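You operate a simulated robot arm through the tools that you are given. There is no shell and no other tool. Be economical: measure what you need, move in short steps, check, and stop when the job is done.

Carry out the task below with a simulated robot arm. There is one attempt and no reset: what you move stays moved.

TASK
Gauge the cup in the jaw and the cup beside it; put the wider one in the PASS tray.
Fine: the other goes in the orange tray; leave the jaw open and the gauge on.

Only the result counts: the job must be done as asked and must still hold three seconds after the hand-in. Knocking over, shifting, dropping, spilling or breaking anything else fails it.

THE ROBOT
A 6-joint arm with a two-finger parallel gripper, fixed in place. Base frame: the origin is at the foot of the arm, x ahead of it, y to its left, z up; the work surface is at about z = 0. Readings come in mm, rad, newtons and seconds.
With the tool pointing down near the work surface it reaches from about 140 to 580 mm from the base axis. Its first joint turns from -1.152 to 1.152 rad. Payload 2.1 kg.
The tool frame sits at the grasp point between the pads (the TCP): z along the fingers, y along the line on which they close. The tips reach 30 mm beyond it. Largest opening 94 mm; finger width 28, thickness 10; the body of the gripper, 50 by 96 mm, starts 55 mm behind the TCP.
Orientation is that of the tool frame in the base frame, as a unit quaternion [x, y, z, w]. With the fingers straight down and closing along the base's y, the tool's x points along the base's -x, its y along +y and its z along -z.

THE INTERFACE
- The arm moves only by the tool step_arm. Its argument "commands" is a list of rows, each an object (a shift or turn left out is 0, a gripper value left out holds the last) with "offset": the shift along the tool's x, y, z in units of 250 mm (1.0 is 250 mm), a list of three; "delta_rot": the turn, a rotation vector about the tool's x, y, z in units of 180 degrees (1.0 is 180 degrees), a list of three; "grip": the opening, from 0 (shut) to 1 (fully open). In form: [{"offset": [tx, ty, tz], "delta_rot": [ax, ay, az], "grip": grip}, ...]. A call has 1 to 20 rows; each row is the pose to reach, as a shift and turn from the pose commanded when the call began, along the tool's axes at that moment. A call with a number of a shift or a turn outside -1 to 1 is refused whole. Each row takes 0.2 s and may step no farther than 50 mm and 0.15 rad from the row before; otherwise, or with a gripper value out of range, the whole call is refused. Where a pose cannot be reached the arm comes as near as it can. A force on the tool above 90 N (or 10 N above the force at the start of the call, whichever is more), or a blocked arm, ends the call early, and 0.2 s more pass. The fingers move at their own pace (about 72 mm/s each) and stop on an object; they squeeze with about 21 N. The grip force told is the motor's: it shows also when the fingers shut on nothing. Time passes only in rows, and 0.2 s behind the last, so rows that repeat a pose let the fingers close. The reply holds the time, the measured pose of the TCP, the force on the tool along the base axes, the opening and the grip force, in the units named above and with some noise.
- Cameras (640 x 400 px; columns grow to the right, rows downward): "scene" is fixed at [35.7, -345.3, 523.5]; the picture's right is [0.92, -0.39, 0.00], its down [-0.15, -0.35, -0.92] and it looks along [0.36, 0.85, -0.38] (base axes); focal length 296 px, centre (320, 200). "wrist" rides on the gripper at [-37, 0, -58] in the tool frame; the picture's right is [0.00, -1.00, 0.00], its down [0.97, 0.00, -0.24] and it looks along [0.24, 0.00, 0.97] (tool axes); focal length 218 px, centre (320, 200).
- get_image(camera): a new picture of that camera. No time passes.
- locate(camera, pixels): for up to 12 pixels [column, row] of the newest picture of that camera ("zoom" is the newest enlarged one), the place [x, y, z] in the base frame of the surface seen there, good to about 2 mm, but the place of the scene camera against the robot may be out by one fixed shift of up to 25 mm in any direction. No time passes.
- inspect(camera, box): a new picture of the part [left, top, right, bottom] of that camera's present view, enlarged. No time passes.
- job_done(): hands the job in; it is judged then, once.

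Work in short steps. Measure before you move; look again where a grasp or a placing could have gone wrong, and mend it. You have 80 turns and 34 pictures in all, those below and enlarged ones among them. Open the gripper and draw the arm clear of the work before you hand the job in, unless the task says otherwise; then end with one line.

The tools are called after "Request:" by a JSON object that holds its "fn" and its "kwargs". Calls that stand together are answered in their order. step_arm: Moves the arm, as the interface text tells. Its arguments: {"type":"object","properties":{"commands":{"type":"array","items":{"type":"object","properties":{"offset":{"type":"array","items":{"type":"number"}},"delta_rot":{"type":"array","items":{"type":"number"}},"grip":{"type":"number"}}}}},"required":["commands"]} The other tools are called the same way: get_image (camera) takes a picture; locate (camera, pixels) gives the place of the surface under pixels of a picture; inspect (camera, box) takes an enlarged picture of a part of a camera's view; job_done () hands the job in.

At the start:

```text
time_s: 0.0
tcp_pos: [301.0, 142.5, 388.2]
orientation: [-0.001, 1.0, 0.001, -0.001]
ft_force: [-0.1, 1.2, -0.7]
width: 94.0
grasp_force: 0.0
```

scene: 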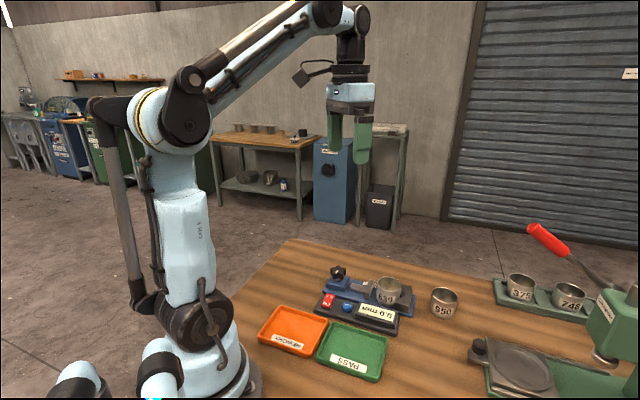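
wrist: 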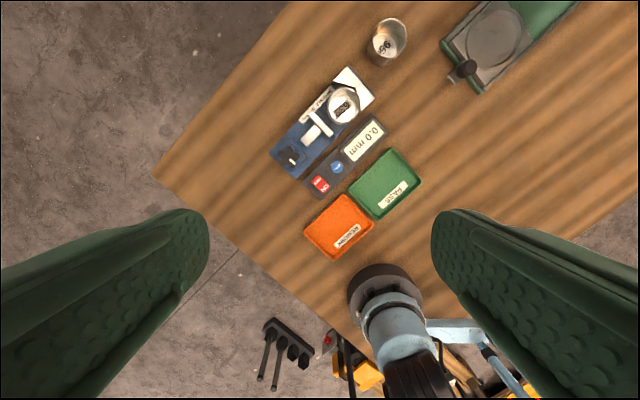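

I start with enlarged views of the gauge area from both cameras.

Request:
{"fn": "inspect", "kwargs": {"camera": "wrist", "box": [260, 10, 430, 210]}}

Request:
{"fn": "inspect", "kwargs": {"camera": "scene", "box": [250, 255, 480, 390]}}

```text
2.00 times, centred on (345, 110) of wrist
```

zoom: 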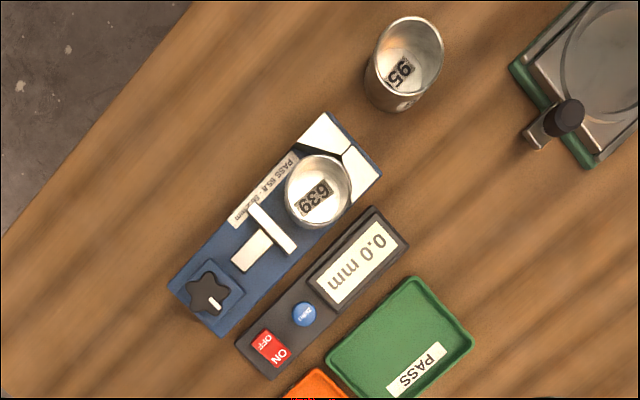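

```text
2.78 times, centred on (365, 322) of scene
```

zoom: 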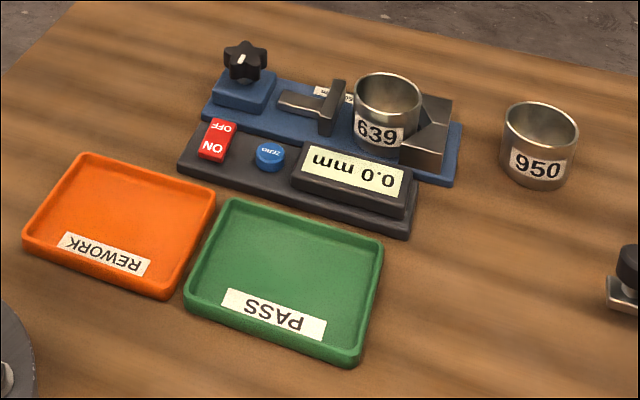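

The jaw is a vee block with a sliding anvil, the star knob at wrist (289,156) and a display reading 0.0 mm. I locate the main parts.

Request:
{"fn": "locate", "kwargs": {"camera": "wrist", "pixels": [[289, 156], [293, 158], [312, 133], [318, 120], [329, 168], [319, 183], [343, 110], [388, 44], [341, 225], [386, 183], [363, 140], [355, 83]]}}

Request:
{"fn": "locate", "kwargs": {"camera": "scene", "pixels": [[337, 270], [342, 276], [368, 295], [387, 282], [347, 307], [328, 303], [390, 290], [445, 297], [293, 328], [353, 350], [375, 310], [405, 295]]}}

```text
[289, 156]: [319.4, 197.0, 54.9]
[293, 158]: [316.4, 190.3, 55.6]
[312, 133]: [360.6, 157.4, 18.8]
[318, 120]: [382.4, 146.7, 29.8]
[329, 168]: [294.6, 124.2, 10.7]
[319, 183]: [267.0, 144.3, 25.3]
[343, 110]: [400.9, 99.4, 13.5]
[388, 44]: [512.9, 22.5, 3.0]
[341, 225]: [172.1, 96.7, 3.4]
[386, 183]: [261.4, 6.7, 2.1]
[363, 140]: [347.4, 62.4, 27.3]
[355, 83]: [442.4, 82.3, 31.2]
```

```text
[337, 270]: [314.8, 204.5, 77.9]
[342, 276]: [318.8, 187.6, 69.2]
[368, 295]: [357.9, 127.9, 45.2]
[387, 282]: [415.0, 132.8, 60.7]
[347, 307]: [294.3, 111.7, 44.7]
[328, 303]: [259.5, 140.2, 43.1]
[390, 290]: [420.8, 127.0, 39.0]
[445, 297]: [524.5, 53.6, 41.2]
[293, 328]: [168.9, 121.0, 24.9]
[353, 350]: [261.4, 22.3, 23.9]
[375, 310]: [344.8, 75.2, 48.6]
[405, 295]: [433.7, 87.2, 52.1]
```

I move down to TCP about (350,130,200) for a closer look.

Request:
{"fn": "step_arm", "kwargs": {"commands": [{"offset": [-0.05, -0.0125, 0.188]}, {"offset": [-0.1, -0.025, 0.376]}, {"offset": [-0.15, -0.0375, 0.564]}, {"offset": [-0.196, -0.05, 0.752]}, {"offset": [-0.196, -0.05, 0.752]}]}}

Request:
{"fn": "get_image", "kwargs": {"camera": "wrist"}}

```text
time_s: 1.2
tcp_pos: [346.9, 131.1, 199.9]
orientation: [-0.001, 1.0, 0.001, 0.0]
ft_force: [0.4, 0.7, 1.2]
width: 94.1
grasp_force: 0.1
```

```text
29 pictures are left
```

wrist: 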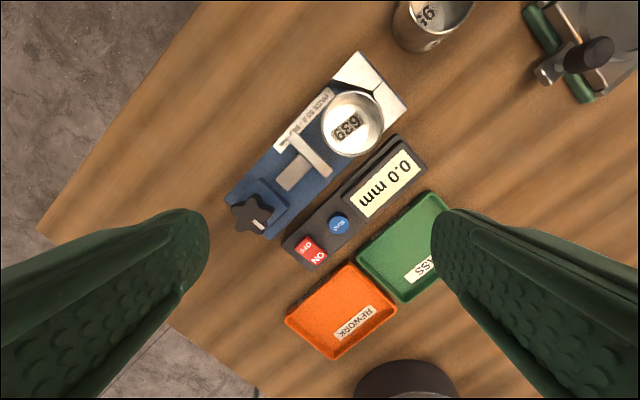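

Request:
{"fn": "inspect", "kwargs": {"camera": "wrist", "box": [220, 45, 420, 245]}}

Request:
{"fn": "inspect", "kwargs": {"camera": "wrist", "box": [270, 80, 340, 160]}}

```text
2.00 times, centred on (320, 145) of wrist
```

zoom: 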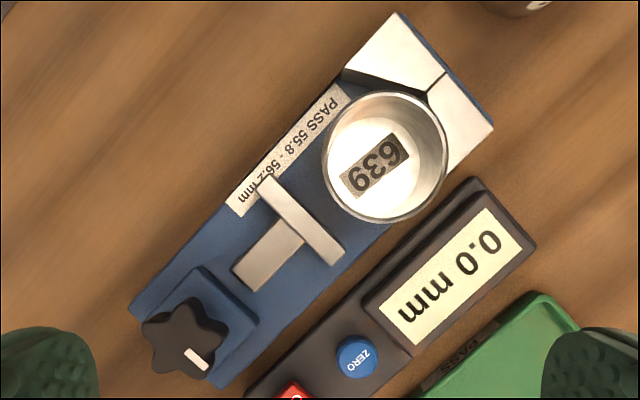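

```text
5.00 times, centred on (305, 120) of wrist
```

zoom: 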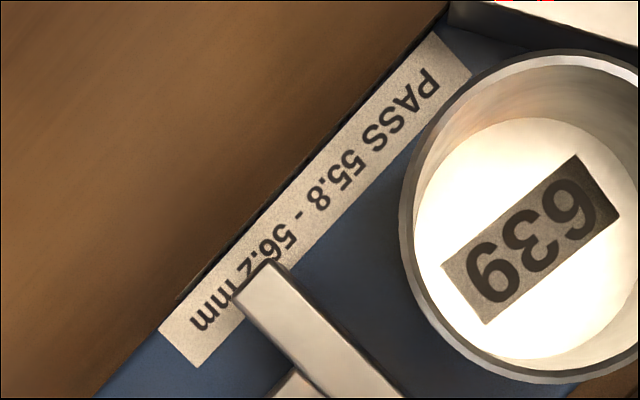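

I need the exact geometry of the knob, anvil and cup; I locate knob lobes around wrist (252,215), anvil ends, and the cup rim.

Request:
{"fn": "locate", "kwargs": {"camera": "wrist", "pixels": [[252, 214], [235, 211], [253, 199], [269, 209], [263, 228], [239, 229], [258, 224], [297, 138], [324, 174], [312, 155], [303, 136], [285, 185]]}}

Request:
{"fn": "locate", "kwargs": {"camera": "wrist", "pixels": [[322, 125], [383, 125], [352, 92], [352, 155], [352, 120], [375, 88], [362, 72], [390, 103], [282, 193], [270, 182], [310, 250], [338, 224]]}}

```text
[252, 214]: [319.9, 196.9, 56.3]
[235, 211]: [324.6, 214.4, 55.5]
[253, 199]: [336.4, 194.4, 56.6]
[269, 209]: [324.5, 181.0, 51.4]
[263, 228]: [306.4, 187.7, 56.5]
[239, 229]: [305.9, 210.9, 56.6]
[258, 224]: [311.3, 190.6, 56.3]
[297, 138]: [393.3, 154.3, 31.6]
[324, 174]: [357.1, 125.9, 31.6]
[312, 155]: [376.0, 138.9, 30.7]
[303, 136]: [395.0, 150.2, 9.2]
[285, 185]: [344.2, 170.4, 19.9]
```

```text
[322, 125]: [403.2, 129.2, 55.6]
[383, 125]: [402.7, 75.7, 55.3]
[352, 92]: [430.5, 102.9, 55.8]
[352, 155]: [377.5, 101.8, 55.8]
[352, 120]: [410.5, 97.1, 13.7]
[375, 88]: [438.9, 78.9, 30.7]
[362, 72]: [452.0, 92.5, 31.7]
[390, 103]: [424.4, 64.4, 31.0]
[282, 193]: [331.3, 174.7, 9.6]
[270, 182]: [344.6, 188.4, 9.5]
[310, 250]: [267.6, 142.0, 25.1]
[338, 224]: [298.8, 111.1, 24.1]
```

Knob centre is about (320,197.5), top z 56, lobes near -2°+72k; cup 639 centre (403,102). I go above the knob and turn the closing axis to about 142°.

Request:
{"fn": "step_arm", "kwargs": {"commands": [{"offset": [0.02, 0.04, 0.05], "delta_rot": [0, 0, -0.042]}, {"offset": [0.04, 0.08, 0.1], "delta_rot": [0, 0, -0.084]}, {"offset": [0.06, 0.12, 0.15], "delta_rot": [0, 0, -0.126]}, {"offset": [0.08, 0.16, 0.2], "delta_rot": [0, 0, -0.168]}, {"offset": [0.1, 0.2, 0.25], "delta_rot": [0, 0, -0.21]}, {"offset": [0.11, 0.24, 0.3], "delta_rot": [0, 0, -0.252]}, {"offset": [0.12, 0.27, 0.34], "delta_rot": [0, 0, -0.289]}, {"offset": [0.12, 0.27, 0.34], "delta_rot": [0, 0, -0.289]}, {"offset": [0.12, 0.27, 0.34], "delta_rot": [0, 0, -0.289]}]}}

Request:
{"fn": "get_image", "kwargs": {"camera": "wrist"}}

```text
time_s: 3.2
tcp_pos: [318.8, 196.9, 114.7]
orientation: [-0.439, 0.898, 0.001, 0.001]
ft_force: [0.6, -0.2, 0.0]
width: 94.0
grasp_force: 0.0
```

```text
26 pictures are left
```

wrist: 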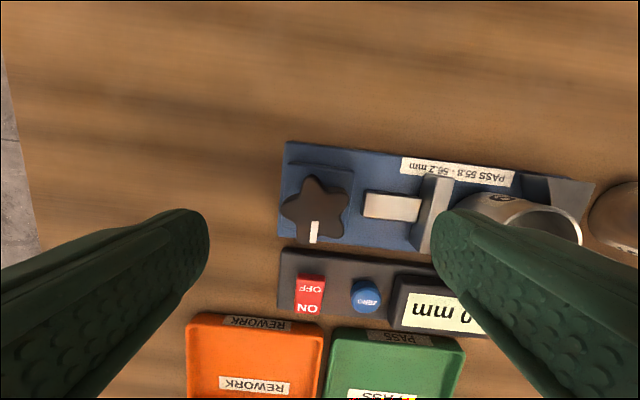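

The gauge axis is nearly parallel with the closing axis. I check lobe alignment with the pads.

Request:
{"fn": "inspect", "kwargs": {"camera": "wrist", "box": [266, 160, 366, 260]}}

Request:
{"fn": "locate", "kwargs": {"camera": "wrist", "pixels": [[316, 208], [314, 232], [313, 179], [345, 193], [341, 232], [284, 211], [348, 171], [337, 250], [300, 245], [440, 180], [435, 215], [392, 205]]}}

```text
4.00 times, centred on (316, 210) of wrist
```

zoom: 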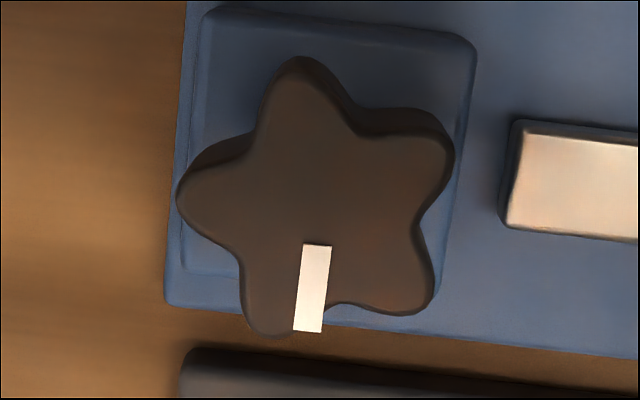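

```text
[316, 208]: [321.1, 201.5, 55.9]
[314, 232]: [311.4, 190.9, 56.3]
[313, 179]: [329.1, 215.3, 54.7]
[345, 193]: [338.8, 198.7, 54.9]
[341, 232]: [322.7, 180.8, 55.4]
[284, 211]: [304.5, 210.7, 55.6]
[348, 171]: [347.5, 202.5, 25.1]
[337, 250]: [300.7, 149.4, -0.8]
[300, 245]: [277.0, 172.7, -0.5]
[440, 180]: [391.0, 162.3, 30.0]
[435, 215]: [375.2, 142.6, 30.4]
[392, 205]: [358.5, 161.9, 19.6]
```

The left lobe lies about 5° off the closing axis. I correct by 5°, shift 2 mm, descend to tips at z≈40 and close on the knob.

Request:
{"fn": "step_arm", "kwargs": {"commands": [{"offset": [-0.008, 0, 0.06], "delta_rot": [0, 0, 0.028]}, {"offset": [-0.008, 0, 0.12], "delta_rot": [0, 0, 0.028]}, {"offset": [-0.008, 0, 0.18], "delta_rot": [0, 0, 0.028]}, {"offset": [-0.008, 0, 0.18], "delta_rot": [0, 0, 0.028]}, {"offset": [-0.008, 0, 0.18], "delta_rot": [0, 0, 0.028], "grip": 0.2}, {"offset": [-0.008, 0, 0.18], "delta_rot": [0, 0, 0.028], "grip": 0.2}, {"offset": [-0.008, 0, 0.18], "delta_rot": [0, 0, 0.028], "grip": 0.2}, {"offset": [-0.008, 0, 0.18], "delta_rot": [0, 0, 0.028], "grip": 0.2}]}}

```text
time_s: 5.0
tcp_pos: [318.6, 199.1, 71.0]
orientation: [-0.4, 0.917, 0.002, 0.0]
ft_force: [-12.3, 12.3, -8.7]
width: 41.7
grasp_force: 45.0
```

The knob is gripped (41.7 mm) with a sideways force along the closing axis, so I shift 2 mm toward the lobe and turn clockwise about 32° as a test.

Request:
{"fn": "step_arm", "kwargs": {"commands": [{"offset": [0, 0.008, 0]}, {"offset": [-0.001, 0.008, 0], "delta_rot": [0, 0, 0.045]}, {"offset": [-0.002, 0.008, 0], "delta_rot": [0, 0, 0.09]}, {"offset": [-0.003, 0.007, 0], "delta_rot": [0, 0, 0.135]}, {"offset": [-0.004, 0.007, 0], "delta_rot": [0, 0, 0.18]}, {"offset": [-0.004, 0.007, 0], "delta_rot": [0, 0, 0.18]}]}}

Request:
{"fn": "inspect", "kwargs": {"camera": "scene", "box": [290, 240, 450, 340]}}

```text
time_s: 6.4
tcp_pos: [319.8, 199.1, 70.7]
orientation: [-0.125, 0.992, -0.002, -0.001]
ft_force: [-9.9, -28.2, -1.3]
width: 41.5
grasp_force: 45.5
```

```text
4.00 times, centred on (370, 290) of scene
```

zoom: 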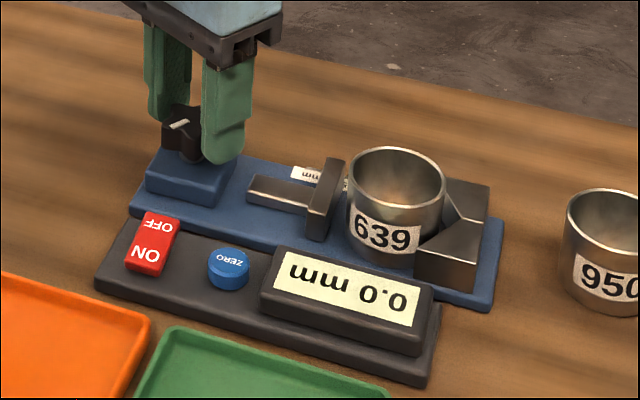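

Clockwise closes the jaw (anvil moved toward the cup). I continue 65° more with a 1 mm side correction.

Request:
{"fn": "step_arm", "kwargs": {"commands": [{"offset": [0, -0.004, 0], "delta_rot": [0, 0, 0.045]}, {"offset": [0, -0.004, 0], "delta_rot": [0, 0, 0.09]}, {"offset": [0, -0.004, 0], "delta_rot": [0, 0, 0.135]}, {"offset": [0, -0.004, 0], "delta_rot": [0, 0, 0.18]}, {"offset": [0, -0.004, 0], "delta_rot": [0, 0, 0.225]}, {"offset": [0, -0.004, 0], "delta_rot": [0, 0, 0.27]}, {"offset": [0, -0.004, 0], "delta_rot": [0, 0, 0.315]}, {"offset": [0, -0.004, 0], "delta_rot": [0, 0, 0.36]}, {"offset": [0, -0.004, 0], "delta_rot": [0, 0, 0.36]}]}}

Request:
{"fn": "inspect", "kwargs": {"camera": "scene", "box": [290, 240, 450, 340]}}

```text
time_s: 8.4
tcp_pos: [318.8, 198.9, 71.2]
orientation: [0.424, 0.906, -0.005, -0.002]
ft_force: [-24.0, -28.1, -2.3]
width: 41.3
grasp_force: 45.0
```

```text
4.00 times, centred on (370, 290) of scene
```

zoom: 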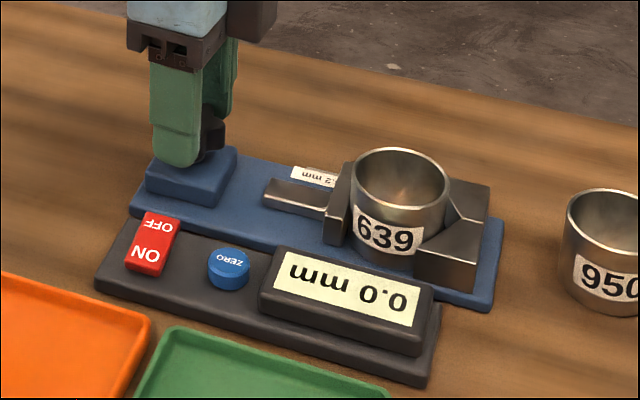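

Display is still 0.0 and the anvil is very near the cup. I ease 1 mm sideways and turn another 24° in small steps.

Request:
{"fn": "step_arm", "kwargs": {"commands": [{"offset": [0, -0.005, 0], "delta_rot": [0, 0, 0.0]}, {"offset": [0, -0.005, 0], "delta_rot": [0, 0, 0.03]}, {"offset": [0, -0.005, 0], "delta_rot": [0, 0, 0.06]}, {"offset": [0, -0.005, 0], "delta_rot": [0, 0, 0.095]}, {"offset": [0, -0.005, 0], "delta_rot": [0, 0, 0.13]}, {"offset": [0, -0.005, 0], "delta_rot": [0, 0, 0.13]}]}}

Request:
{"fn": "inspect", "kwargs": {"camera": "scene", "box": [290, 240, 450, 340]}}

```text
time_s: 9.8
tcp_pos: [317.2, 199.2, 69.4]
orientation: [0.598, 0.801, -0.001, -0.003]
ft_force: [-18.6, -12.3, 16.9]
width: 41.3
grasp_force: 45.1
```

```text
4.00 times, centred on (370, 290) of scene
```

zoom: 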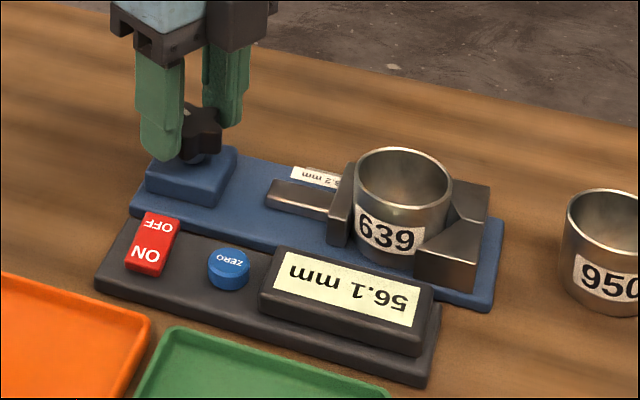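

It reads 56.1 mm. I turn 8° more to confirm it is fully clamped and the reading is stable.

Request:
{"fn": "step_arm", "kwargs": {"commands": [{"offset": [0, -0.002, 0], "delta_rot": [0, 0, 0.02]}, {"offset": [0, -0.002, 0], "delta_rot": [0, 0, 0.045]}, {"offset": [0, -0.002, 0], "delta_rot": [0, 0, 0.045]}]}}

Request:
{"fn": "inspect", "kwargs": {"camera": "scene", "box": [340, 260, 420, 330]}}

```text
time_s: 10.6
tcp_pos: [317.9, 199.7, 71.7]
orientation: [0.655, 0.756, -0.001, -0.002]
ft_force: [-21.4, -8.6, -3.7]
width: 41.5
grasp_force: 45.2
```

```text
5.71 times, centred on (380, 295) of scene
```

zoom: 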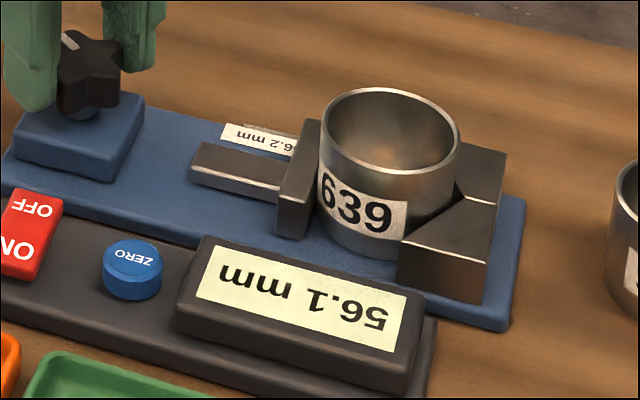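

639 = 56.1 mm, stable. Now I turn back counterclockwise about 128° to open the jaw, then release and rise.

Request:
{"fn": "step_arm", "kwargs": {"commands": [{"delta_rot": [0, 0, -0.045]}, {"delta_rot": [0, 0, -0.09]}, {"delta_rot": [0, 0, -0.135]}, {"delta_rot": [0, 0, -0.18]}, {"delta_rot": [0, 0, -0.225]}, {"delta_rot": [0, 0, -0.27]}, {"delta_rot": [0, 0, -0.315]}, {"delta_rot": [0, 0, -0.36]}, {"delta_rot": [0, 0, -0.405]}, {"delta_rot": [0, 0, -0.45]}, {"delta_rot": [0, 0, -0.495]}, {"delta_rot": [0, 0, -0.54]}, {"delta_rot": [0, 0, -0.585]}, {"delta_rot": [0, 0, -0.63]}, {"delta_rot": [0, 0, -0.675]}, {"delta_rot": [0, 0, -0.715]}, {"delta_rot": [0, 0, -0.715]}]}}

Request:
{"fn": "step_arm", "kwargs": {"commands": [{"grip": 1}, {"grip": 1}, {"grip": 1}, {"grip": 1}, {"offset": [0, 0, -0.1], "grip": 1}, {"offset": [0, 0, -0.2]}, {"offset": [0, 0, -0.2]}]}}

Request:
{"fn": "get_image", "kwargs": {"camera": "wrist"}}

```text
time_s: 14.2
tcp_pos: [317.5, 198.5, 72.5]
orientation: [-0.401, 0.916, 0.001, -0.003]
ft_force: [-28.9, 3.5, -13.3]
width: 41.3
grasp_force: 44.8
```

```text
time_s: 15.8
tcp_pos: [318.3, 199.8, 122.6]
orientation: [-0.399, 0.917, 0.0, 0.001]
ft_force: [0.1, 0.9, 0.2]
width: 93.9
grasp_force: 0.0
```

```text
20 pictures are left
```

wrist: 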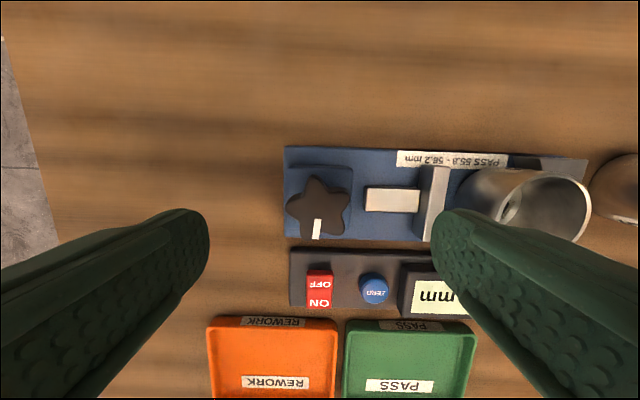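

Jaw is open again. I rise and move to (375,95,230), turning the closing axis to 45.5° (across the gauge), to view the cup and trays.

Request:
{"fn": "step_arm", "kwargs": {"commands": [{"offset": [0, 0, -0.1], "delta_rot": [0, 0, 0.04]}, {"offset": [0, 0, -0.2], "delta_rot": [0, 0, 0.08]}, {"offset": [0.015, -0.045, -0.3], "delta_rot": [0, 0, 0.125]}, {"offset": [0.03, -0.09, -0.4], "delta_rot": [0, 0, 0.17]}, {"offset": [0.045, -0.135, -0.43], "delta_rot": [0, 0, 0.215]}, {"offset": [0.06, -0.18, -0.43], "delta_rot": [0, 0, 0.26]}, {"offset": [0.08, -0.23, -0.43], "delta_rot": [0, 0, 0.305]}, {"offset": [0.1, -0.29, -0.43], "delta_rot": [0, 0, 0.35]}, {"offset": [0.12, -0.35, -0.43], "delta_rot": [0, 0, 0.395]}, {"offset": [0.14, -0.4, -0.43], "delta_rot": [0, 0, 0.44]}, {"offset": [0.152, -0.452, -0.43], "delta_rot": [0, 0, 0.48]}, {"offset": [0.152, -0.452, -0.43], "delta_rot": [0, 0, 0.508]}, {"offset": [0.152, -0.452, -0.43], "delta_rot": [0, 0, 0.508]}]}}

Request:
{"fn": "get_image", "kwargs": {"camera": "wrist"}}

```text
time_s: 18.6
tcp_pos: [375.0, 93.4, 229.2]
orientation: [0.379, 0.925, 0.001, -0.001]
ft_force: [-0.2, 0.1, -0.1]
width: 94.0
grasp_force: 0.1
```

```text
19 pictures are left
```

wrist: 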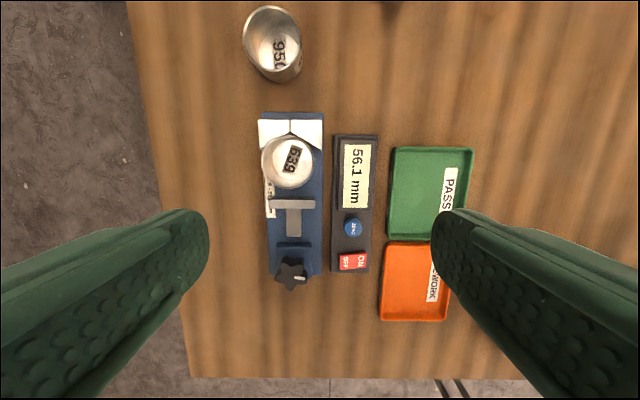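

I locate rims of both cups and the tray corners/floors.

Request:
{"fn": "locate", "kwargs": {"camera": "wrist", "pixels": [[263, 161], [313, 161], [288, 136], [288, 187], [245, 35], [299, 38], [271, 8], [280, 58], [272, 48], [275, 80], [288, 272], [302, 278]]}}

Request:
{"fn": "locate", "kwargs": {"camera": "wrist", "pixels": [[395, 149], [471, 149], [392, 239], [389, 247], [383, 320], [446, 319], [425, 190], [415, 280], [375, 138], [370, 270], [433, 149], [413, 320]]}}

Request:
{"fn": "inspect", "kwargs": {"camera": "wrist", "box": [230, 0, 490, 160]}}

```text
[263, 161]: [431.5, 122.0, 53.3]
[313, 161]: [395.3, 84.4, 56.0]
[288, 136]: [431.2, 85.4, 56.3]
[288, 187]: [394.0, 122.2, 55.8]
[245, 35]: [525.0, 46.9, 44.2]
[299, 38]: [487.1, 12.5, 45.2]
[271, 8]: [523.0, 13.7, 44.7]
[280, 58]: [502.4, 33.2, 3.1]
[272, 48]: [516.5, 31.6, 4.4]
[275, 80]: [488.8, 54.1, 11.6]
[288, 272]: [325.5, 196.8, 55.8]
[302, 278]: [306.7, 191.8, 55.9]
```

```text
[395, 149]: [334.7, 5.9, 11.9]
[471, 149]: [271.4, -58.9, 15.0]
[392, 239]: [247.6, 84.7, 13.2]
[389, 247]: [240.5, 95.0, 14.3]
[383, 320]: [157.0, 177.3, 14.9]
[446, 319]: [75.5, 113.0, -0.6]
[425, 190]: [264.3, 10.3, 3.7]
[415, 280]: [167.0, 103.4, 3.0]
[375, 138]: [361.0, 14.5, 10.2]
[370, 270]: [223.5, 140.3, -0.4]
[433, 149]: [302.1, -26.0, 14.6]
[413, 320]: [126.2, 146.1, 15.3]
```

```text
2.46 times, centred on (360, 80) of wrist
```

zoom: 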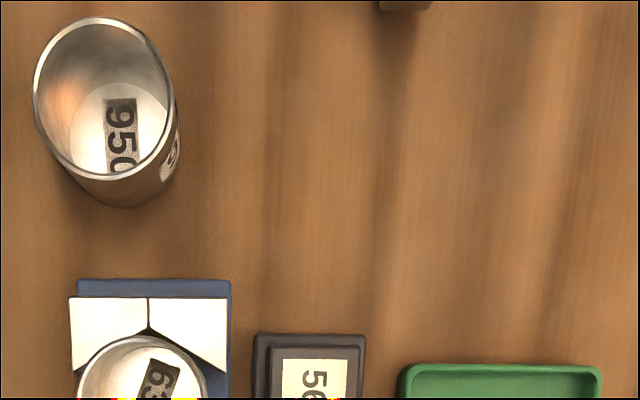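

Cup 639 centre (413,103.5), cup 950 centre (505,31), PASS tray centre (260,13), orange centre (167,104). I descend on cup 639 with tips at z≈36, above the vee top.

Request:
{"fn": "step_arm", "kwargs": {"commands": [{"offset": [-0.03, 0.05, 0.12], "grip": 1}, {"offset": [-0.06, 0.1, 0.25]}, {"offset": [-0.08, 0.1356, 0.38]}, {"offset": [-0.08, 0.1356, 0.45]}, {"offset": [-0.08, 0.1356, 0.53]}, {"offset": [-0.08, 0.1356, 0.6]}, {"offset": [-0.08, 0.1356, 0.652]}, {"offset": [-0.08, 0.1356, 0.652]}]}}

Request:
{"fn": "get_image", "kwargs": {"camera": "wrist"}}

```text
time_s: 20.4
tcp_pos: [413.5, 105.3, 65.9]
orientation: [0.378, 0.926, 0.001, 0.0]
ft_force: [0.2, 1.2, -0.1]
width: 94.2
grasp_force: 0.1
```

```text
17 pictures are left
```

wrist: 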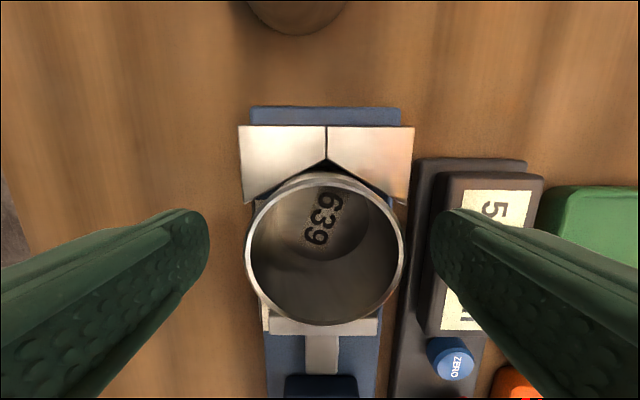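

The cup sits ~2 mm right of the jaw middle (col 326). I correct by 1.6 mm and close.

Request:
{"fn": "step_arm", "kwargs": {"commands": [{"offset": [0, -0.0065, 0]}, {"offset": [0, -0.0065, 0], "grip": 0.4}, {"offset": [0, -0.0065, 0], "grip": 0.4}, {"offset": [0, -0.0065, 0], "grip": 0.4}, {"offset": [0, -0.0065, 0], "grip": 0.4}]}}

Request:
{"fn": "step_arm", "kwargs": {"commands": [{"offset": [0, 0, -0.02]}, {"offset": [0, 0, -0.08]}, {"offset": [0, 0, -0.2]}, {"offset": [0, 0, -0.3]}, {"offset": [0, 0, -0.3]}]}}

```text
time_s: 21.6
tcp_pos: [413.0, 103.4, 66.6]
orientation: [0.378, 0.926, 0.001, 0.0]
ft_force: [-0.2, -0.5, -0.4]
width: 54.3
grasp_force: 20.6
```

```text
time_s: 22.8
tcp_pos: [413.3, 103.6, 140.8]
orientation: [0.378, 0.926, 0.001, -0.001]
ft_force: [-0.2, -0.3, -0.5]
width: 54.2
grasp_force: 21.2
```

Held and lifted. I carry it over the PASS tray for now (to be swapped if 950 proves wider).

Request:
{"fn": "step_arm", "kwargs": {"commands": [{"offset": [0.03, -0.1, 0]}, {"offset": [0.055, -0.21, 0]}, {"offset": [0.085, -0.32, 0]}, {"offset": [0.115, -0.44, 0]}, {"offset": [0.145, -0.55, 0]}, {"offset": [0.17, -0.64, 0]}, {"offset": [0.182, -0.688, 0]}, {"offset": [0.182, -0.688, 0.1]}, {"offset": [0.182, -0.688, 0.2]}, {"offset": [0.182, -0.688, 0.2]}]}}

Request:
{"fn": "get_image", "kwargs": {"camera": "wrist"}}

```text
time_s: 25.0
tcp_pos: [258.2, 13.9, 90.2]
orientation: [0.378, 0.926, 0.001, 0.0]
ft_force: [-0.1, -0.7, -0.9]
width: 54.1
grasp_force: 21.0
```

```text
16 pictures are left
```

wrist: 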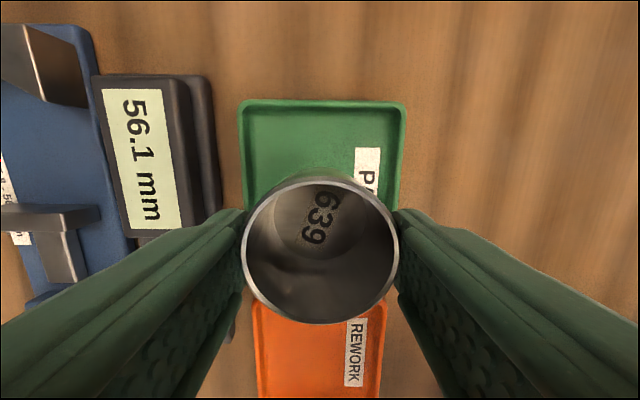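

Cup is laterally centred over the green tray; I lower 29 mm and open to 70 mm.

Request:
{"fn": "step_arm", "kwargs": {"commands": [{"offset": [0, 0, 0.05]}, {"offset": [0, 0, 0.09]}, {"offset": [0, 0, 0.115]}, {"offset": [0, 0, 0.119]}, {"offset": [0, 0, 0.119]}]}}

Request:
{"fn": "step_arm", "kwargs": {"commands": [{"grip": 0.72}, {"grip": 0.72}, {"grip": 0.72}, {"offset": [0, 0, -0.1]}, {"offset": [0, 0, -0.25]}, {"offset": [0, 0, -0.4]}, {"offset": [0, 0, -0.4]}]}}

Request:
{"fn": "get_image", "kwargs": {"camera": "wrist"}}

```text
time_s: 26.2
tcp_pos: [260.2, 12.2, 61.0]
orientation: [0.377, 0.926, 0.002, 0.0]
ft_force: [-0.2, 0.5, -0.9]
width: 54.0
grasp_force: 21.1
```

```text
time_s: 27.8
tcp_pos: [258.7, 11.9, 162.7]
orientation: [0.378, 0.926, 0.002, 0.0]
ft_force: [-0.2, 0.2, 0.4]
width: 67.3
grasp_force: 0.0
```

```text
15 pictures are left
```

wrist: 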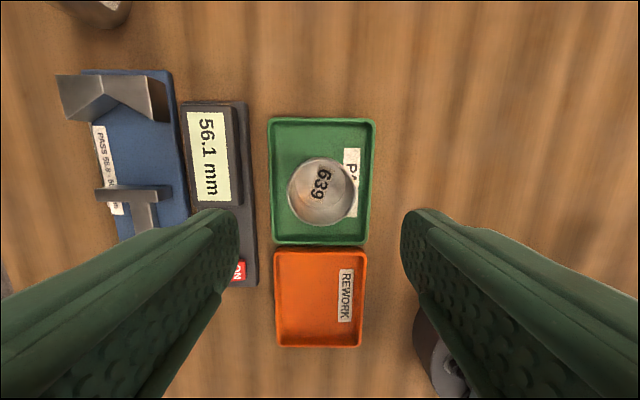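

639 sits well in the tray. Now I move above cup 950 at (505,31).

Request:
{"fn": "step_arm", "kwargs": {"commands": [{"offset": [-0.108, 0.1245, 0], "grip": 1}, {"offset": [-0.216, 0.249, 0]}, {"offset": [-0.325, 0.3735, 0]}, {"offset": [-0.433, 0.498, 0]}, {"offset": [-0.541, 0.6225, 0]}, {"offset": [-0.649, 0.747, 0]}, {"offset": [-0.649, 0.747, 0.1]}, {"offset": [-0.649, 0.747, 0.1]}]}}

Request:
{"fn": "get_image", "kwargs": {"camera": "wrist"}}

```text
time_s: 29.6
tcp_pos: [506.0, 31.8, 135.6]
orientation: [0.378, 0.926, 0.001, -0.001]
ft_force: [0.0, 0.0, -0.7]
width: 94.2
grasp_force: 0.0
```

```text
14 pictures are left
```

wrist: 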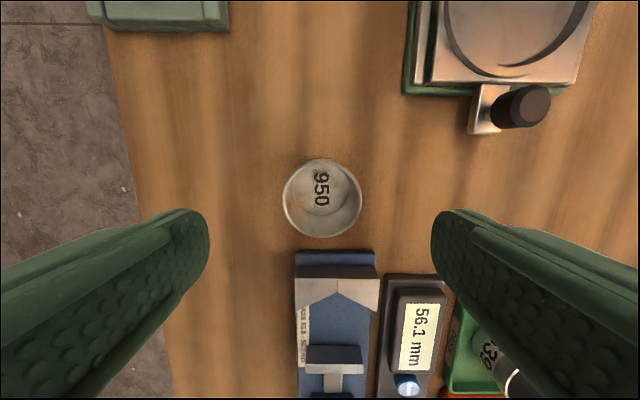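

Cup 950 is centred laterally (col 322); I locate its rim to check the other direction.

Request:
{"fn": "locate", "kwargs": {"camera": "wrist", "pixels": [[285, 197], [360, 197], [322, 161], [322, 236], [330, 256], [346, 256]]}}

```text
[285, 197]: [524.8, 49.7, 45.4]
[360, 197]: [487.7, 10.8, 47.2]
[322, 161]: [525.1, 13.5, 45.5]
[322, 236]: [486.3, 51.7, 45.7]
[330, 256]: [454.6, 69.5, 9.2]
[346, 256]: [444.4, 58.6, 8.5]
```

Centre (506,31.4), matching the TCP. I descend to z 56 and close.

Request:
{"fn": "step_arm", "kwargs": {"commands": [{"offset": [0, 0, 0.12]}, {"offset": [0, 0, 0.22]}, {"offset": [0, 0, 0.29]}, {"offset": [0, 0, 0.318]}, {"offset": [0, 0, 0.318]}, {"offset": [0, 0, 0.318], "grip": 0.4}, {"offset": [0, 0, 0.318], "grip": 0.4}, {"offset": [0, 0, 0.318], "grip": 0.4}, {"offset": [0, 0, 0.318], "grip": 0.4}]}}

Request:
{"fn": "step_arm", "kwargs": {"commands": [{"offset": [0, 0, -0.03]}, {"offset": [0, 0, -0.15]}, {"offset": [0, 0, -0.3]}, {"offset": [0, 0, -0.34]}, {"offset": [0, 0, -0.34]}]}}

```text
time_s: 31.6
tcp_pos: [504.4, 34.3, 56.6]
orientation: [0.379, 0.926, 0.001, 0.0]
ft_force: [-0.4, -0.2, -0.7]
width: 54.8
grasp_force: 21.3
```

```text
time_s: 32.8
tcp_pos: [505.9, 32.2, 140.7]
orientation: [0.378, 0.926, 0.001, 0.0]
ft_force: [-0.3, -0.2, -0.3]
width: 54.9
grasp_force: 20.7
```

Lifted, gripper width 54.9 (vs 54.2 for 639), suggesting 950 is wider; I still gauge it. Moving over the jaw seat (411.5,105).

Request:
{"fn": "step_arm", "kwargs": {"commands": [{"offset": [0.12, -0.015, 0]}, {"offset": [0.24, -0.03, 0]}, {"offset": [0.36, -0.045, 0]}, {"offset": [0.473, -0.058, 0]}, {"offset": [0.473, -0.058, 0]}, {"offset": [0.473, -0.058, 0.12]}, {"offset": [0.473, -0.058, 0.15]}, {"offset": [0.473, -0.058, 0.15]}]}}

Request:
{"fn": "get_image", "kwargs": {"camera": "wrist"}}

```text
time_s: 34.6
tcp_pos: [411.4, 104.0, 103.7]
orientation: [0.379, 0.926, 0.001, -0.001]
ft_force: [0.5, -0.2, -0.8]
width: 54.8
grasp_force: 21.1
```

```text
13 pictures are left
```

wrist: 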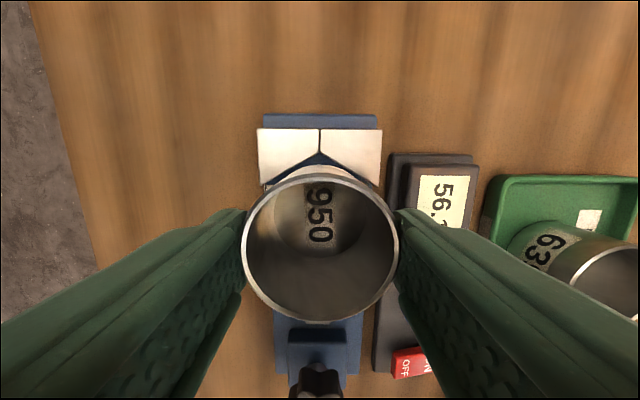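

Aligned with the vee (col 320). I back off 2 mm from the vee and lower it onto the gauge bed, then release.

Request:
{"fn": "step_arm", "kwargs": {"commands": [{"offset": [0.01, 0, 0.03]}, {"offset": [0.01, 0, 0.08]}, {"offset": [0.01, 0, 0.12]}, {"offset": [0.01, 0, 0.146]}, {"offset": [0.01, 0, 0.146]}]}}

Request:
{"fn": "step_arm", "kwargs": {"commands": [{"grip": 0.9}, {"grip": 0.9}, {"grip": 0.9}, {"offset": [0, 0, -0.1]}, {"offset": [0, 0, -0.25]}, {"offset": [0, 0, -0.4]}, {"offset": [0, 0, -0.4]}]}}

Request:
{"fn": "get_image", "kwargs": {"camera": "wrist"}}

```text
time_s: 35.8
tcp_pos: [408.3, 105.3, 66.4]
orientation: [0.378, 0.926, 0.002, -0.001]
ft_force: [-0.4, -0.2, -0.5]
width: 54.8
grasp_force: 21.0
```

```text
time_s: 37.4
tcp_pos: [409.8, 105.4, 168.5]
orientation: [0.377, 0.926, 0.002, 0.0]
ft_force: [-0.7, -0.2, -0.2]
width: 84.6
grasp_force: 0.1
```

```text
12 pictures are left
```

wrist: 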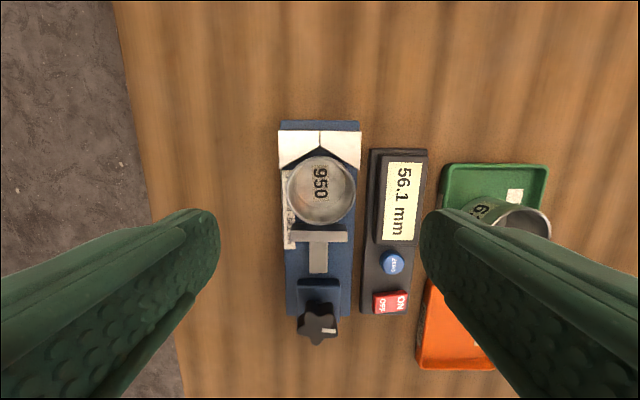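

950 is in the jaw, jaw open. I go back over the knob with the same closing axis as the first time.

Request:
{"fn": "step_arm", "kwargs": {"commands": [{"offset": [0.045, 0, 0], "delta_rot": [0, 0, -0.043], "grip": 1}, {"offset": [0.09, 0, 0], "delta_rot": [0, 0, -0.086]}, {"offset": [0.135, 0, 0], "delta_rot": [0, 0, -0.129]}, {"offset": [0.18, 0, 0], "delta_rot": [0, 0, -0.172]}, {"offset": [0.225, 0.005, 0], "delta_rot": [0, 0, -0.215]}, {"offset": [0.27, 0.01, 0], "delta_rot": [0, 0, -0.258]}, {"offset": [0.315, 0.012, 0], "delta_rot": [0, 0, -0.301]}, {"offset": [0.36, 0.012, 0], "delta_rot": [0, 0, -0.344]}, {"offset": [0.405, 0.012, 0], "delta_rot": [0, 0, -0.387]}, {"offset": [0.45, 0.012, 0], "delta_rot": [0, 0, -0.43]}, {"offset": [0.49, 0.012, 0.05], "delta_rot": [0, 0, -0.473]}, {"offset": [0.524, 0.012, 0.12], "delta_rot": [0, 0, -0.508]}, {"offset": [0.524, 0.012, 0.186], "delta_rot": [0, 0, -0.508]}, {"offset": [0.524, 0.012, 0.186], "delta_rot": [0, 0, -0.508]}]}}

Request:
{"fn": "get_image", "kwargs": {"camera": "wrist"}}

```text
time_s: 40.4
tcp_pos: [319.8, 199.7, 120.9]
orientation: [-0.399, 0.917, 0.0, 0.001]
ft_force: [-0.6, 0.5, 0.3]
width: 93.9
grasp_force: 0.1
```

```text
11 pictures are left
```

wrist: 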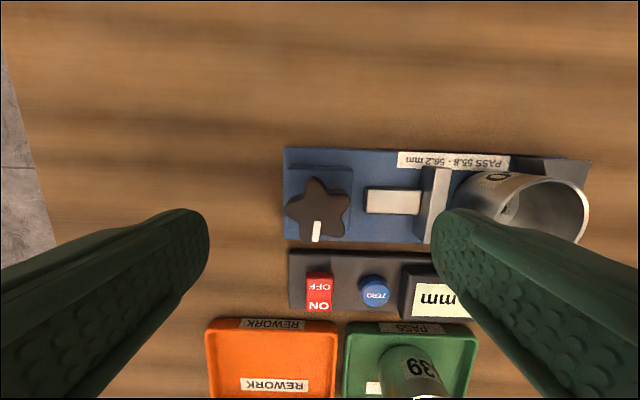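

Same view as the first time. I descend, close, and turn clockwise 120° stepwise.

Request:
{"fn": "step_arm", "kwargs": {"commands": [{"offset": [0, 0.004, 0.08]}, {"offset": [0, 0.004, 0.15]}, {"offset": [0, 0.004, 0.2]}, {"offset": [0, 0.004, 0.2]}, {"offset": [0, 0.004, 0.2], "grip": 0.2}, {"offset": [0, 0.004, 0.2], "grip": 0.2}, {"offset": [0, 0.004, 0.2], "grip": 0.2}, {"offset": [0, 0.004, 0.2], "grip": 0.2}]}}

Request:
{"fn": "step_arm", "kwargs": {"commands": [{"delta_rot": [0, 0, 0.045]}, {"delta_rot": [0, 0, 0.09]}, {"delta_rot": [0, 0, 0.135]}, {"delta_rot": [0, 0, 0.18]}, {"delta_rot": [0, 0, 0.225]}, {"delta_rot": [0, 0, 0.27]}, {"delta_rot": [0, 0, 0.315]}, {"delta_rot": [0, 0, 0.36]}, {"delta_rot": [0, 0, 0.405]}, {"delta_rot": [0, 0, 0.45]}, {"delta_rot": [0, 0, 0.495]}, {"delta_rot": [0, 0, 0.54]}, {"delta_rot": [0, 0, 0.585]}, {"delta_rot": [0, 0, 0.63]}, {"delta_rot": [0, 0, 0.67]}, {"delta_rot": [0, 0, 0.71]}, {"delta_rot": [0, 0, 0.71]}]}}

Request:
{"fn": "inspect", "kwargs": {"camera": "scene", "box": [320, 250, 430, 330]}}

```text
time_s: 42.2
tcp_pos: [316.7, 199.5, 70.4]
orientation: [-0.399, 0.917, 0.0, 0.002]
ft_force: [8.2, -7.5, -8.0]
width: 41.1
grasp_force: 45.0
```

```text
time_s: 45.8
tcp_pos: [317.8, 200.4, 70.8]
orientation: [0.648, 0.762, 0.001, -0.001]
ft_force: [-8.1, 1.0, 0.8]
width: 39.3
grasp_force: 45.0
```

```text
5.00 times, centred on (375, 290) of scene
```

zoom: 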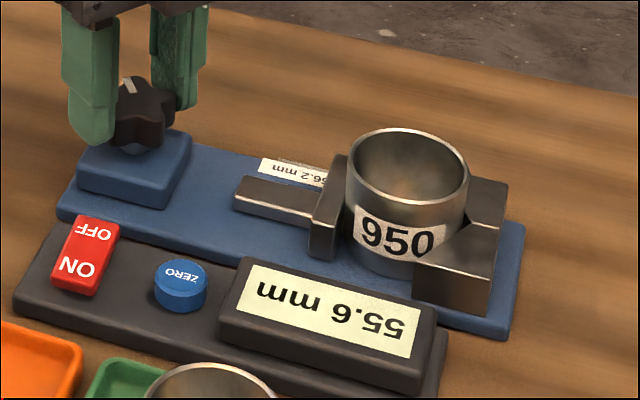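

950 reads 55.6 mm; the grip slipped slightly on the knob, so I repeat the clamping (54° back, 58° forward) to verify the reading.

Request:
{"fn": "step_arm", "kwargs": {"commands": [{"delta_rot": [0, 0, -0.045]}, {"delta_rot": [0, 0, -0.09]}, {"delta_rot": [0, 0, -0.135]}, {"delta_rot": [0, 0, -0.18]}, {"delta_rot": [0, 0, -0.225]}, {"delta_rot": [0, 0, -0.27]}, {"delta_rot": [0, 0, -0.3]}, {"delta_rot": [0, 0, -0.3]}, {"delta_rot": [0, 0, -0.27]}, {"delta_rot": [0, 0, -0.225]}, {"delta_rot": [0, 0, -0.18]}, {"delta_rot": [0, 0, -0.135]}, {"delta_rot": [0, 0, -0.09]}, {"delta_rot": [0, 0, -0.045]}, {"delta_rot": [0, 0, 0]}, {"delta_rot": [0, 0, 0.02]}, {"delta_rot": [0, 0, 0.02]}]}}

Request:
{"fn": "inspect", "kwargs": {"camera": "scene", "box": [320, 250, 430, 330]}}

```text
time_s: 49.4
tcp_pos: [317.5, 201.7, 69.6]
orientation: [0.672, 0.741, 0.0, 0.0]
ft_force: [-15.4, 1.7, 20.2]
width: 39.6
grasp_force: 45.1
```

```text
5.00 times, centred on (375, 290) of scene
```

zoom: 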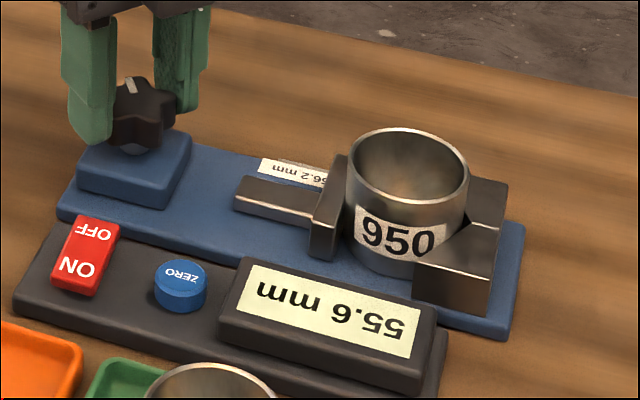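

Repeatable: 950 = 55.6, 639 = 56.1 mm, so 639 stays in PASS and 950 goes to orange. I open the jaw by turning back counterclockwise ~128°.

Request:
{"fn": "step_arm", "kwargs": {"commands": [{"delta_rot": [0, 0, -0.045]}, {"delta_rot": [0, 0, -0.09]}, {"delta_rot": [0, 0, -0.135]}, {"delta_rot": [0, 0, -0.18]}, {"delta_rot": [0, 0, -0.225]}, {"delta_rot": [0, 0, -0.27]}, {"delta_rot": [0, 0, -0.315]}, {"delta_rot": [0, 0, -0.36]}, {"delta_rot": [0, 0, -0.405]}, {"delta_rot": [0, 0, -0.45]}, {"delta_rot": [0, 0, -0.495]}, {"delta_rot": [0, 0, -0.54]}, {"delta_rot": [0, 0, -0.585]}, {"delta_rot": [0, 0, -0.63]}, {"delta_rot": [0, 0, -0.675]}, {"delta_rot": [0, 0, -0.72]}, {"delta_rot": [0, 0, -0.72]}]}}

Request:
{"fn": "step_arm", "kwargs": {"commands": [{"grip": 1}, {"grip": 1}, {"grip": 1}, {"grip": 1}, {"offset": [0, 0, -0.1], "grip": 1}, {"offset": [0, 0, -0.2]}, {"offset": [0, 0, -0.2]}]}}

```text
time_s: 53.0
tcp_pos: [317.6, 197.6, 71.2]
orientation: [-0.385, 0.923, -0.003, -0.003]
ft_force: [-9.0, -36.9, 8.1]
width: 39.8
grasp_force: 45.1
```

```text
time_s: 54.6
tcp_pos: [318.7, 200.4, 119.8]
orientation: [-0.384, 0.923, 0.001, 0.001]
ft_force: [-0.2, -0.6, 0.5]
width: 94.3
grasp_force: 0.2
```

Released. I go to the viewing pose (375,95,230) with the closing axis across the gauge.

Request:
{"fn": "step_arm", "kwargs": {"commands": [{"offset": [0, 0, -0.1], "delta_rot": [0, 0, 0.04]}, {"offset": [0, 0, -0.2], "delta_rot": [0, 0, 0.08]}, {"offset": [0.015, -0.045, -0.3], "delta_rot": [0, 0, 0.125]}, {"offset": [0.03, -0.09, -0.4], "delta_rot": [0, 0, 0.17]}, {"offset": [0.045, -0.135, -0.43], "delta_rot": [0, 0, 0.215]}, {"offset": [0.06, -0.18, -0.43], "delta_rot": [0, 0, 0.26]}, {"offset": [0.08, -0.23, -0.43], "delta_rot": [0, 0, 0.305]}, {"offset": [0.1, -0.29, -0.43], "delta_rot": [0, 0, 0.35]}, {"offset": [0.12, -0.35, -0.43], "delta_rot": [0, 0, 0.395]}, {"offset": [0.135, -0.4, -0.43], "delta_rot": [0, 0, 0.44]}, {"offset": [0.141, -0.457, -0.43], "delta_rot": [0, 0, 0.48]}, {"offset": [0.141, -0.457, -0.43], "delta_rot": [0, 0, 0.499]}, {"offset": [0.141, -0.457, -0.43], "delta_rot": [0, 0, 0.499]}]}}

Request:
{"fn": "get_image", "kwargs": {"camera": "wrist"}}

```text
time_s: 57.4
tcp_pos: [373.5, 95.1, 228.4]
orientation: [0.381, 0.925, 0.001, -0.002]
ft_force: [-0.8, 0.3, -0.1]
width: 94.2
grasp_force: 0.0
```

```text
8 pictures are left
```

wrist: 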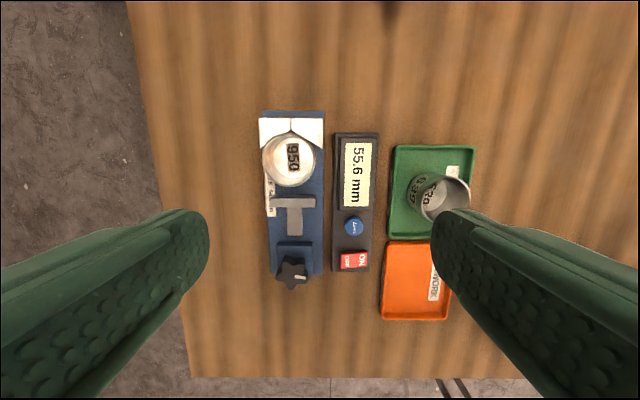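

Jaw is open again and 950 sits at the same seat. I descend on it and verify.

Request:
{"fn": "step_arm", "kwargs": {"commands": [{"offset": [-0.03, 0.05, 0.12], "grip": 1}, {"offset": [-0.06, 0.1, 0.25]}, {"offset": [-0.085, 0.132, 0.38]}, {"offset": [-0.085, 0.132, 0.45]}, {"offset": [-0.085, 0.132, 0.53]}, {"offset": [-0.085, 0.132, 0.6]}, {"offset": [-0.085, 0.132, 0.65]}, {"offset": [-0.085, 0.132, 0.65]}]}}

Request:
{"fn": "get_image", "kwargs": {"camera": "wrist"}}

```text
time_s: 59.2
tcp_pos: [412.9, 104.3, 65.5]
orientation: [0.379, 0.925, 0.001, 0.0]
ft_force: [0.3, 0.0, -1.0]
width: 94.0
grasp_force: 0.1
```

```text
7 pictures are left
```

wrist: 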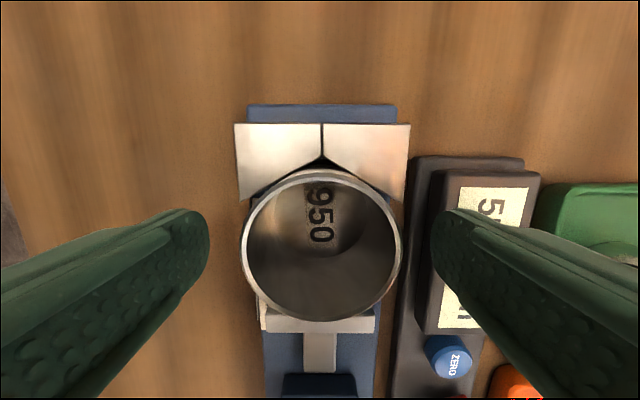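

Centred (col ~321). I close on it and lift straight up.

Request:
{"fn": "step_arm", "kwargs": {"commands": [{"grip": 0.4}, {"grip": 0.4}, {"grip": 0.4}, {"grip": 0.4}, {"offset": [0, 0, -0.02]}, {"offset": [0, 0, -0.08]}, {"offset": [0, 0, -0.2]}, {"offset": [0, 0, -0.32]}, {"offset": [0, 0, -0.38]}, {"offset": [0, 0, -0.38]}]}}

```text
time_s: 61.4
tcp_pos: [410.0, 104.0, 161.5]
orientation: [0.38, 0.925, 0.001, -0.001]
ft_force: [0.2, -0.1, -0.1]
width: 54.8
grasp_force: 21.1
```

Held and lifted to z 161. I carry it to above the orange tray centre (167,104).

Request:
{"fn": "step_arm", "kwargs": {"commands": [{"offset": [0.116, -0.115, 0]}, {"offset": [0.232, -0.23, 0]}, {"offset": [0.348, -0.345, 0]}, {"offset": [0.465, -0.46, 0]}, {"offset": [0.581, -0.574, 0]}, {"offset": [0.697, -0.689, 0]}, {"offset": [0.697, -0.689, 0]}, {"offset": [0.697, -0.689, 0.15]}, {"offset": [0.697, -0.689, 0.28]}, {"offset": [0.697, -0.689, 0.28]}]}}

Request:
{"fn": "get_image", "kwargs": {"camera": "wrist"}}

Request:
{"fn": "get_image", "kwargs": {"camera": "scene"}}

```text
time_s: 63.6
tcp_pos: [166.8, 104.1, 90.3]
orientation: [0.379, 0.926, 0.002, -0.001]
ft_force: [-0.5, -0.8, -0.9]
width: 54.6
grasp_force: 20.7
```

```text
6 pictures are left
```

wrist: 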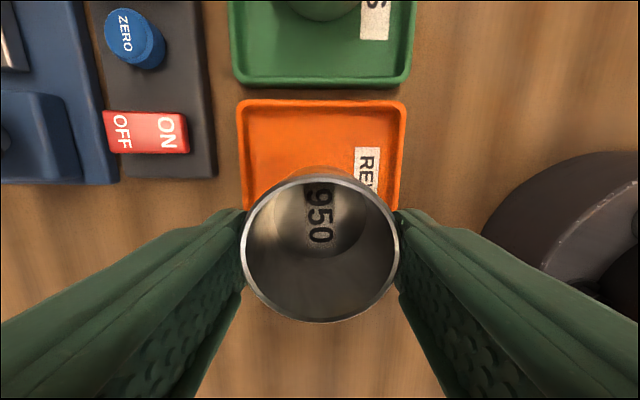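

```text
5 pictures are left
```

scene: 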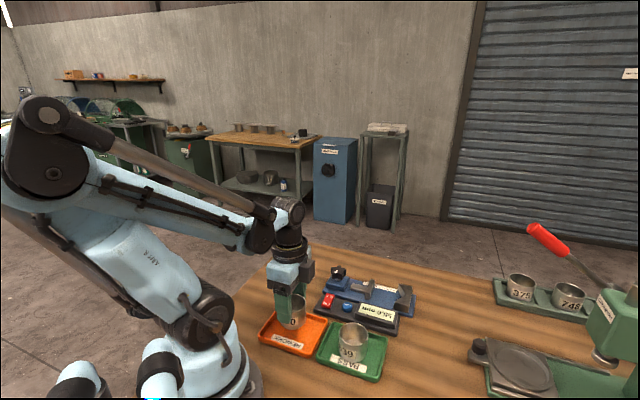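

The view matches the earlier good PASS placement; I lower 29 mm, release partly, and rise.

Request:
{"fn": "step_arm", "kwargs": {"commands": [{"offset": [0, 0, 0.05]}, {"offset": [0, 0, 0.09]}, {"offset": [0, 0, 0.115]}, {"offset": [0, 0, 0.119]}, {"offset": [0, 0, 0.119]}]}}

Request:
{"fn": "step_arm", "kwargs": {"commands": [{"grip": 0.72}, {"grip": 0.72}, {"grip": 0.72}, {"offset": [0, 0, -0.1]}, {"offset": [0, 0, -0.25]}, {"offset": [0, 0, -0.4]}, {"offset": [-0.05, 0, -0.55]}, {"offset": [-0.15, 0, -0.6]}, {"offset": [-0.3, 0, -0.6]}, {"offset": [-0.3, 0, -0.6]}]}}

Request:
{"fn": "get_image", "kwargs": {"camera": "wrist"}}

Request:
{"fn": "inspect", "kwargs": {"camera": "scene", "box": [250, 255, 480, 390]}}

```text
time_s: 64.8
tcp_pos: [166.2, 103.3, 60.8]
orientation: [0.38, 0.925, 0.0, -0.001]
ft_force: [0.0, 0.1, -0.4]
width: 54.9
grasp_force: 20.9
```

```text
time_s: 67.0
tcp_pos: [218.4, 50.0, 208.8]
orientation: [0.379, 0.925, 0.001, -0.001]
ft_force: [0.2, -0.8, -0.1]
width: 67.6
grasp_force: 0.0
```

```text
4 pictures are left
```

wrist: 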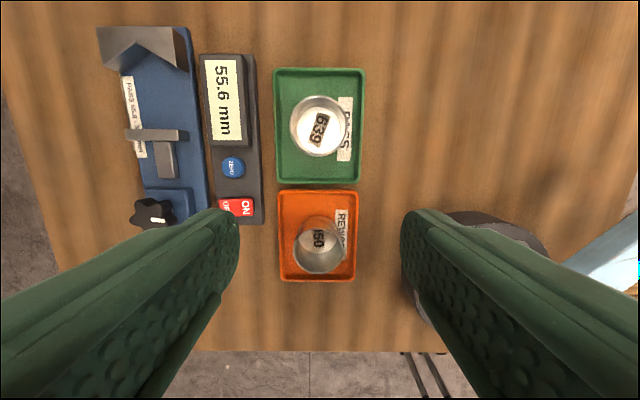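

```text
2.78 times, centred on (365, 322) of scene
```

zoom: 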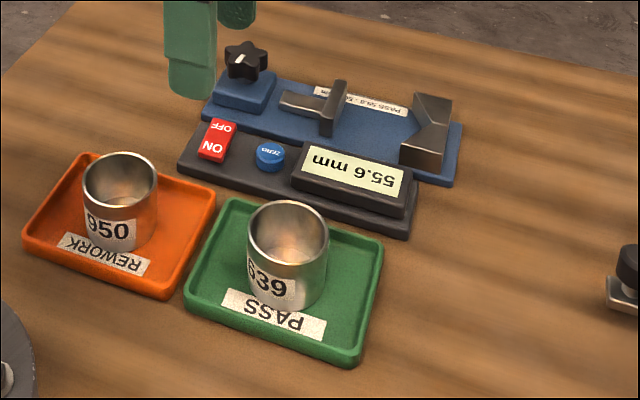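

Both cups stand flat in their trays, the jaw is as open as at the start, and the gauge is on. I open the gripper, rise a bit more and hand in.

Request:
{"fn": "step_arm", "kwargs": {"commands": [{"offset": [0, 0, -0.15], "grip": 1}, {"offset": [0, 0, -0.3]}, {"offset": [0, 0, -0.3]}, {"offset": [0, 0, -0.3]}]}}

Request:
{"fn": "job_done", "kwargs": {}}

```text
time_s: 68.0
tcp_pos: [221.2, 50.7, 285.9]
orientation: [0.38, 0.925, 0.001, -0.001]
ft_force: [-0.2, 0.6, -0.7]
width: 94.0
grasp_force: 0.2
```

```text
The job is handed in.
```

Cup 639 gauged 56.1 mm and is in the PASS tray; cup 950 gauged 55.6 mm, confirmed by a repeat clamping, and is in the orange tray; the jaw is open and the gauge is on.
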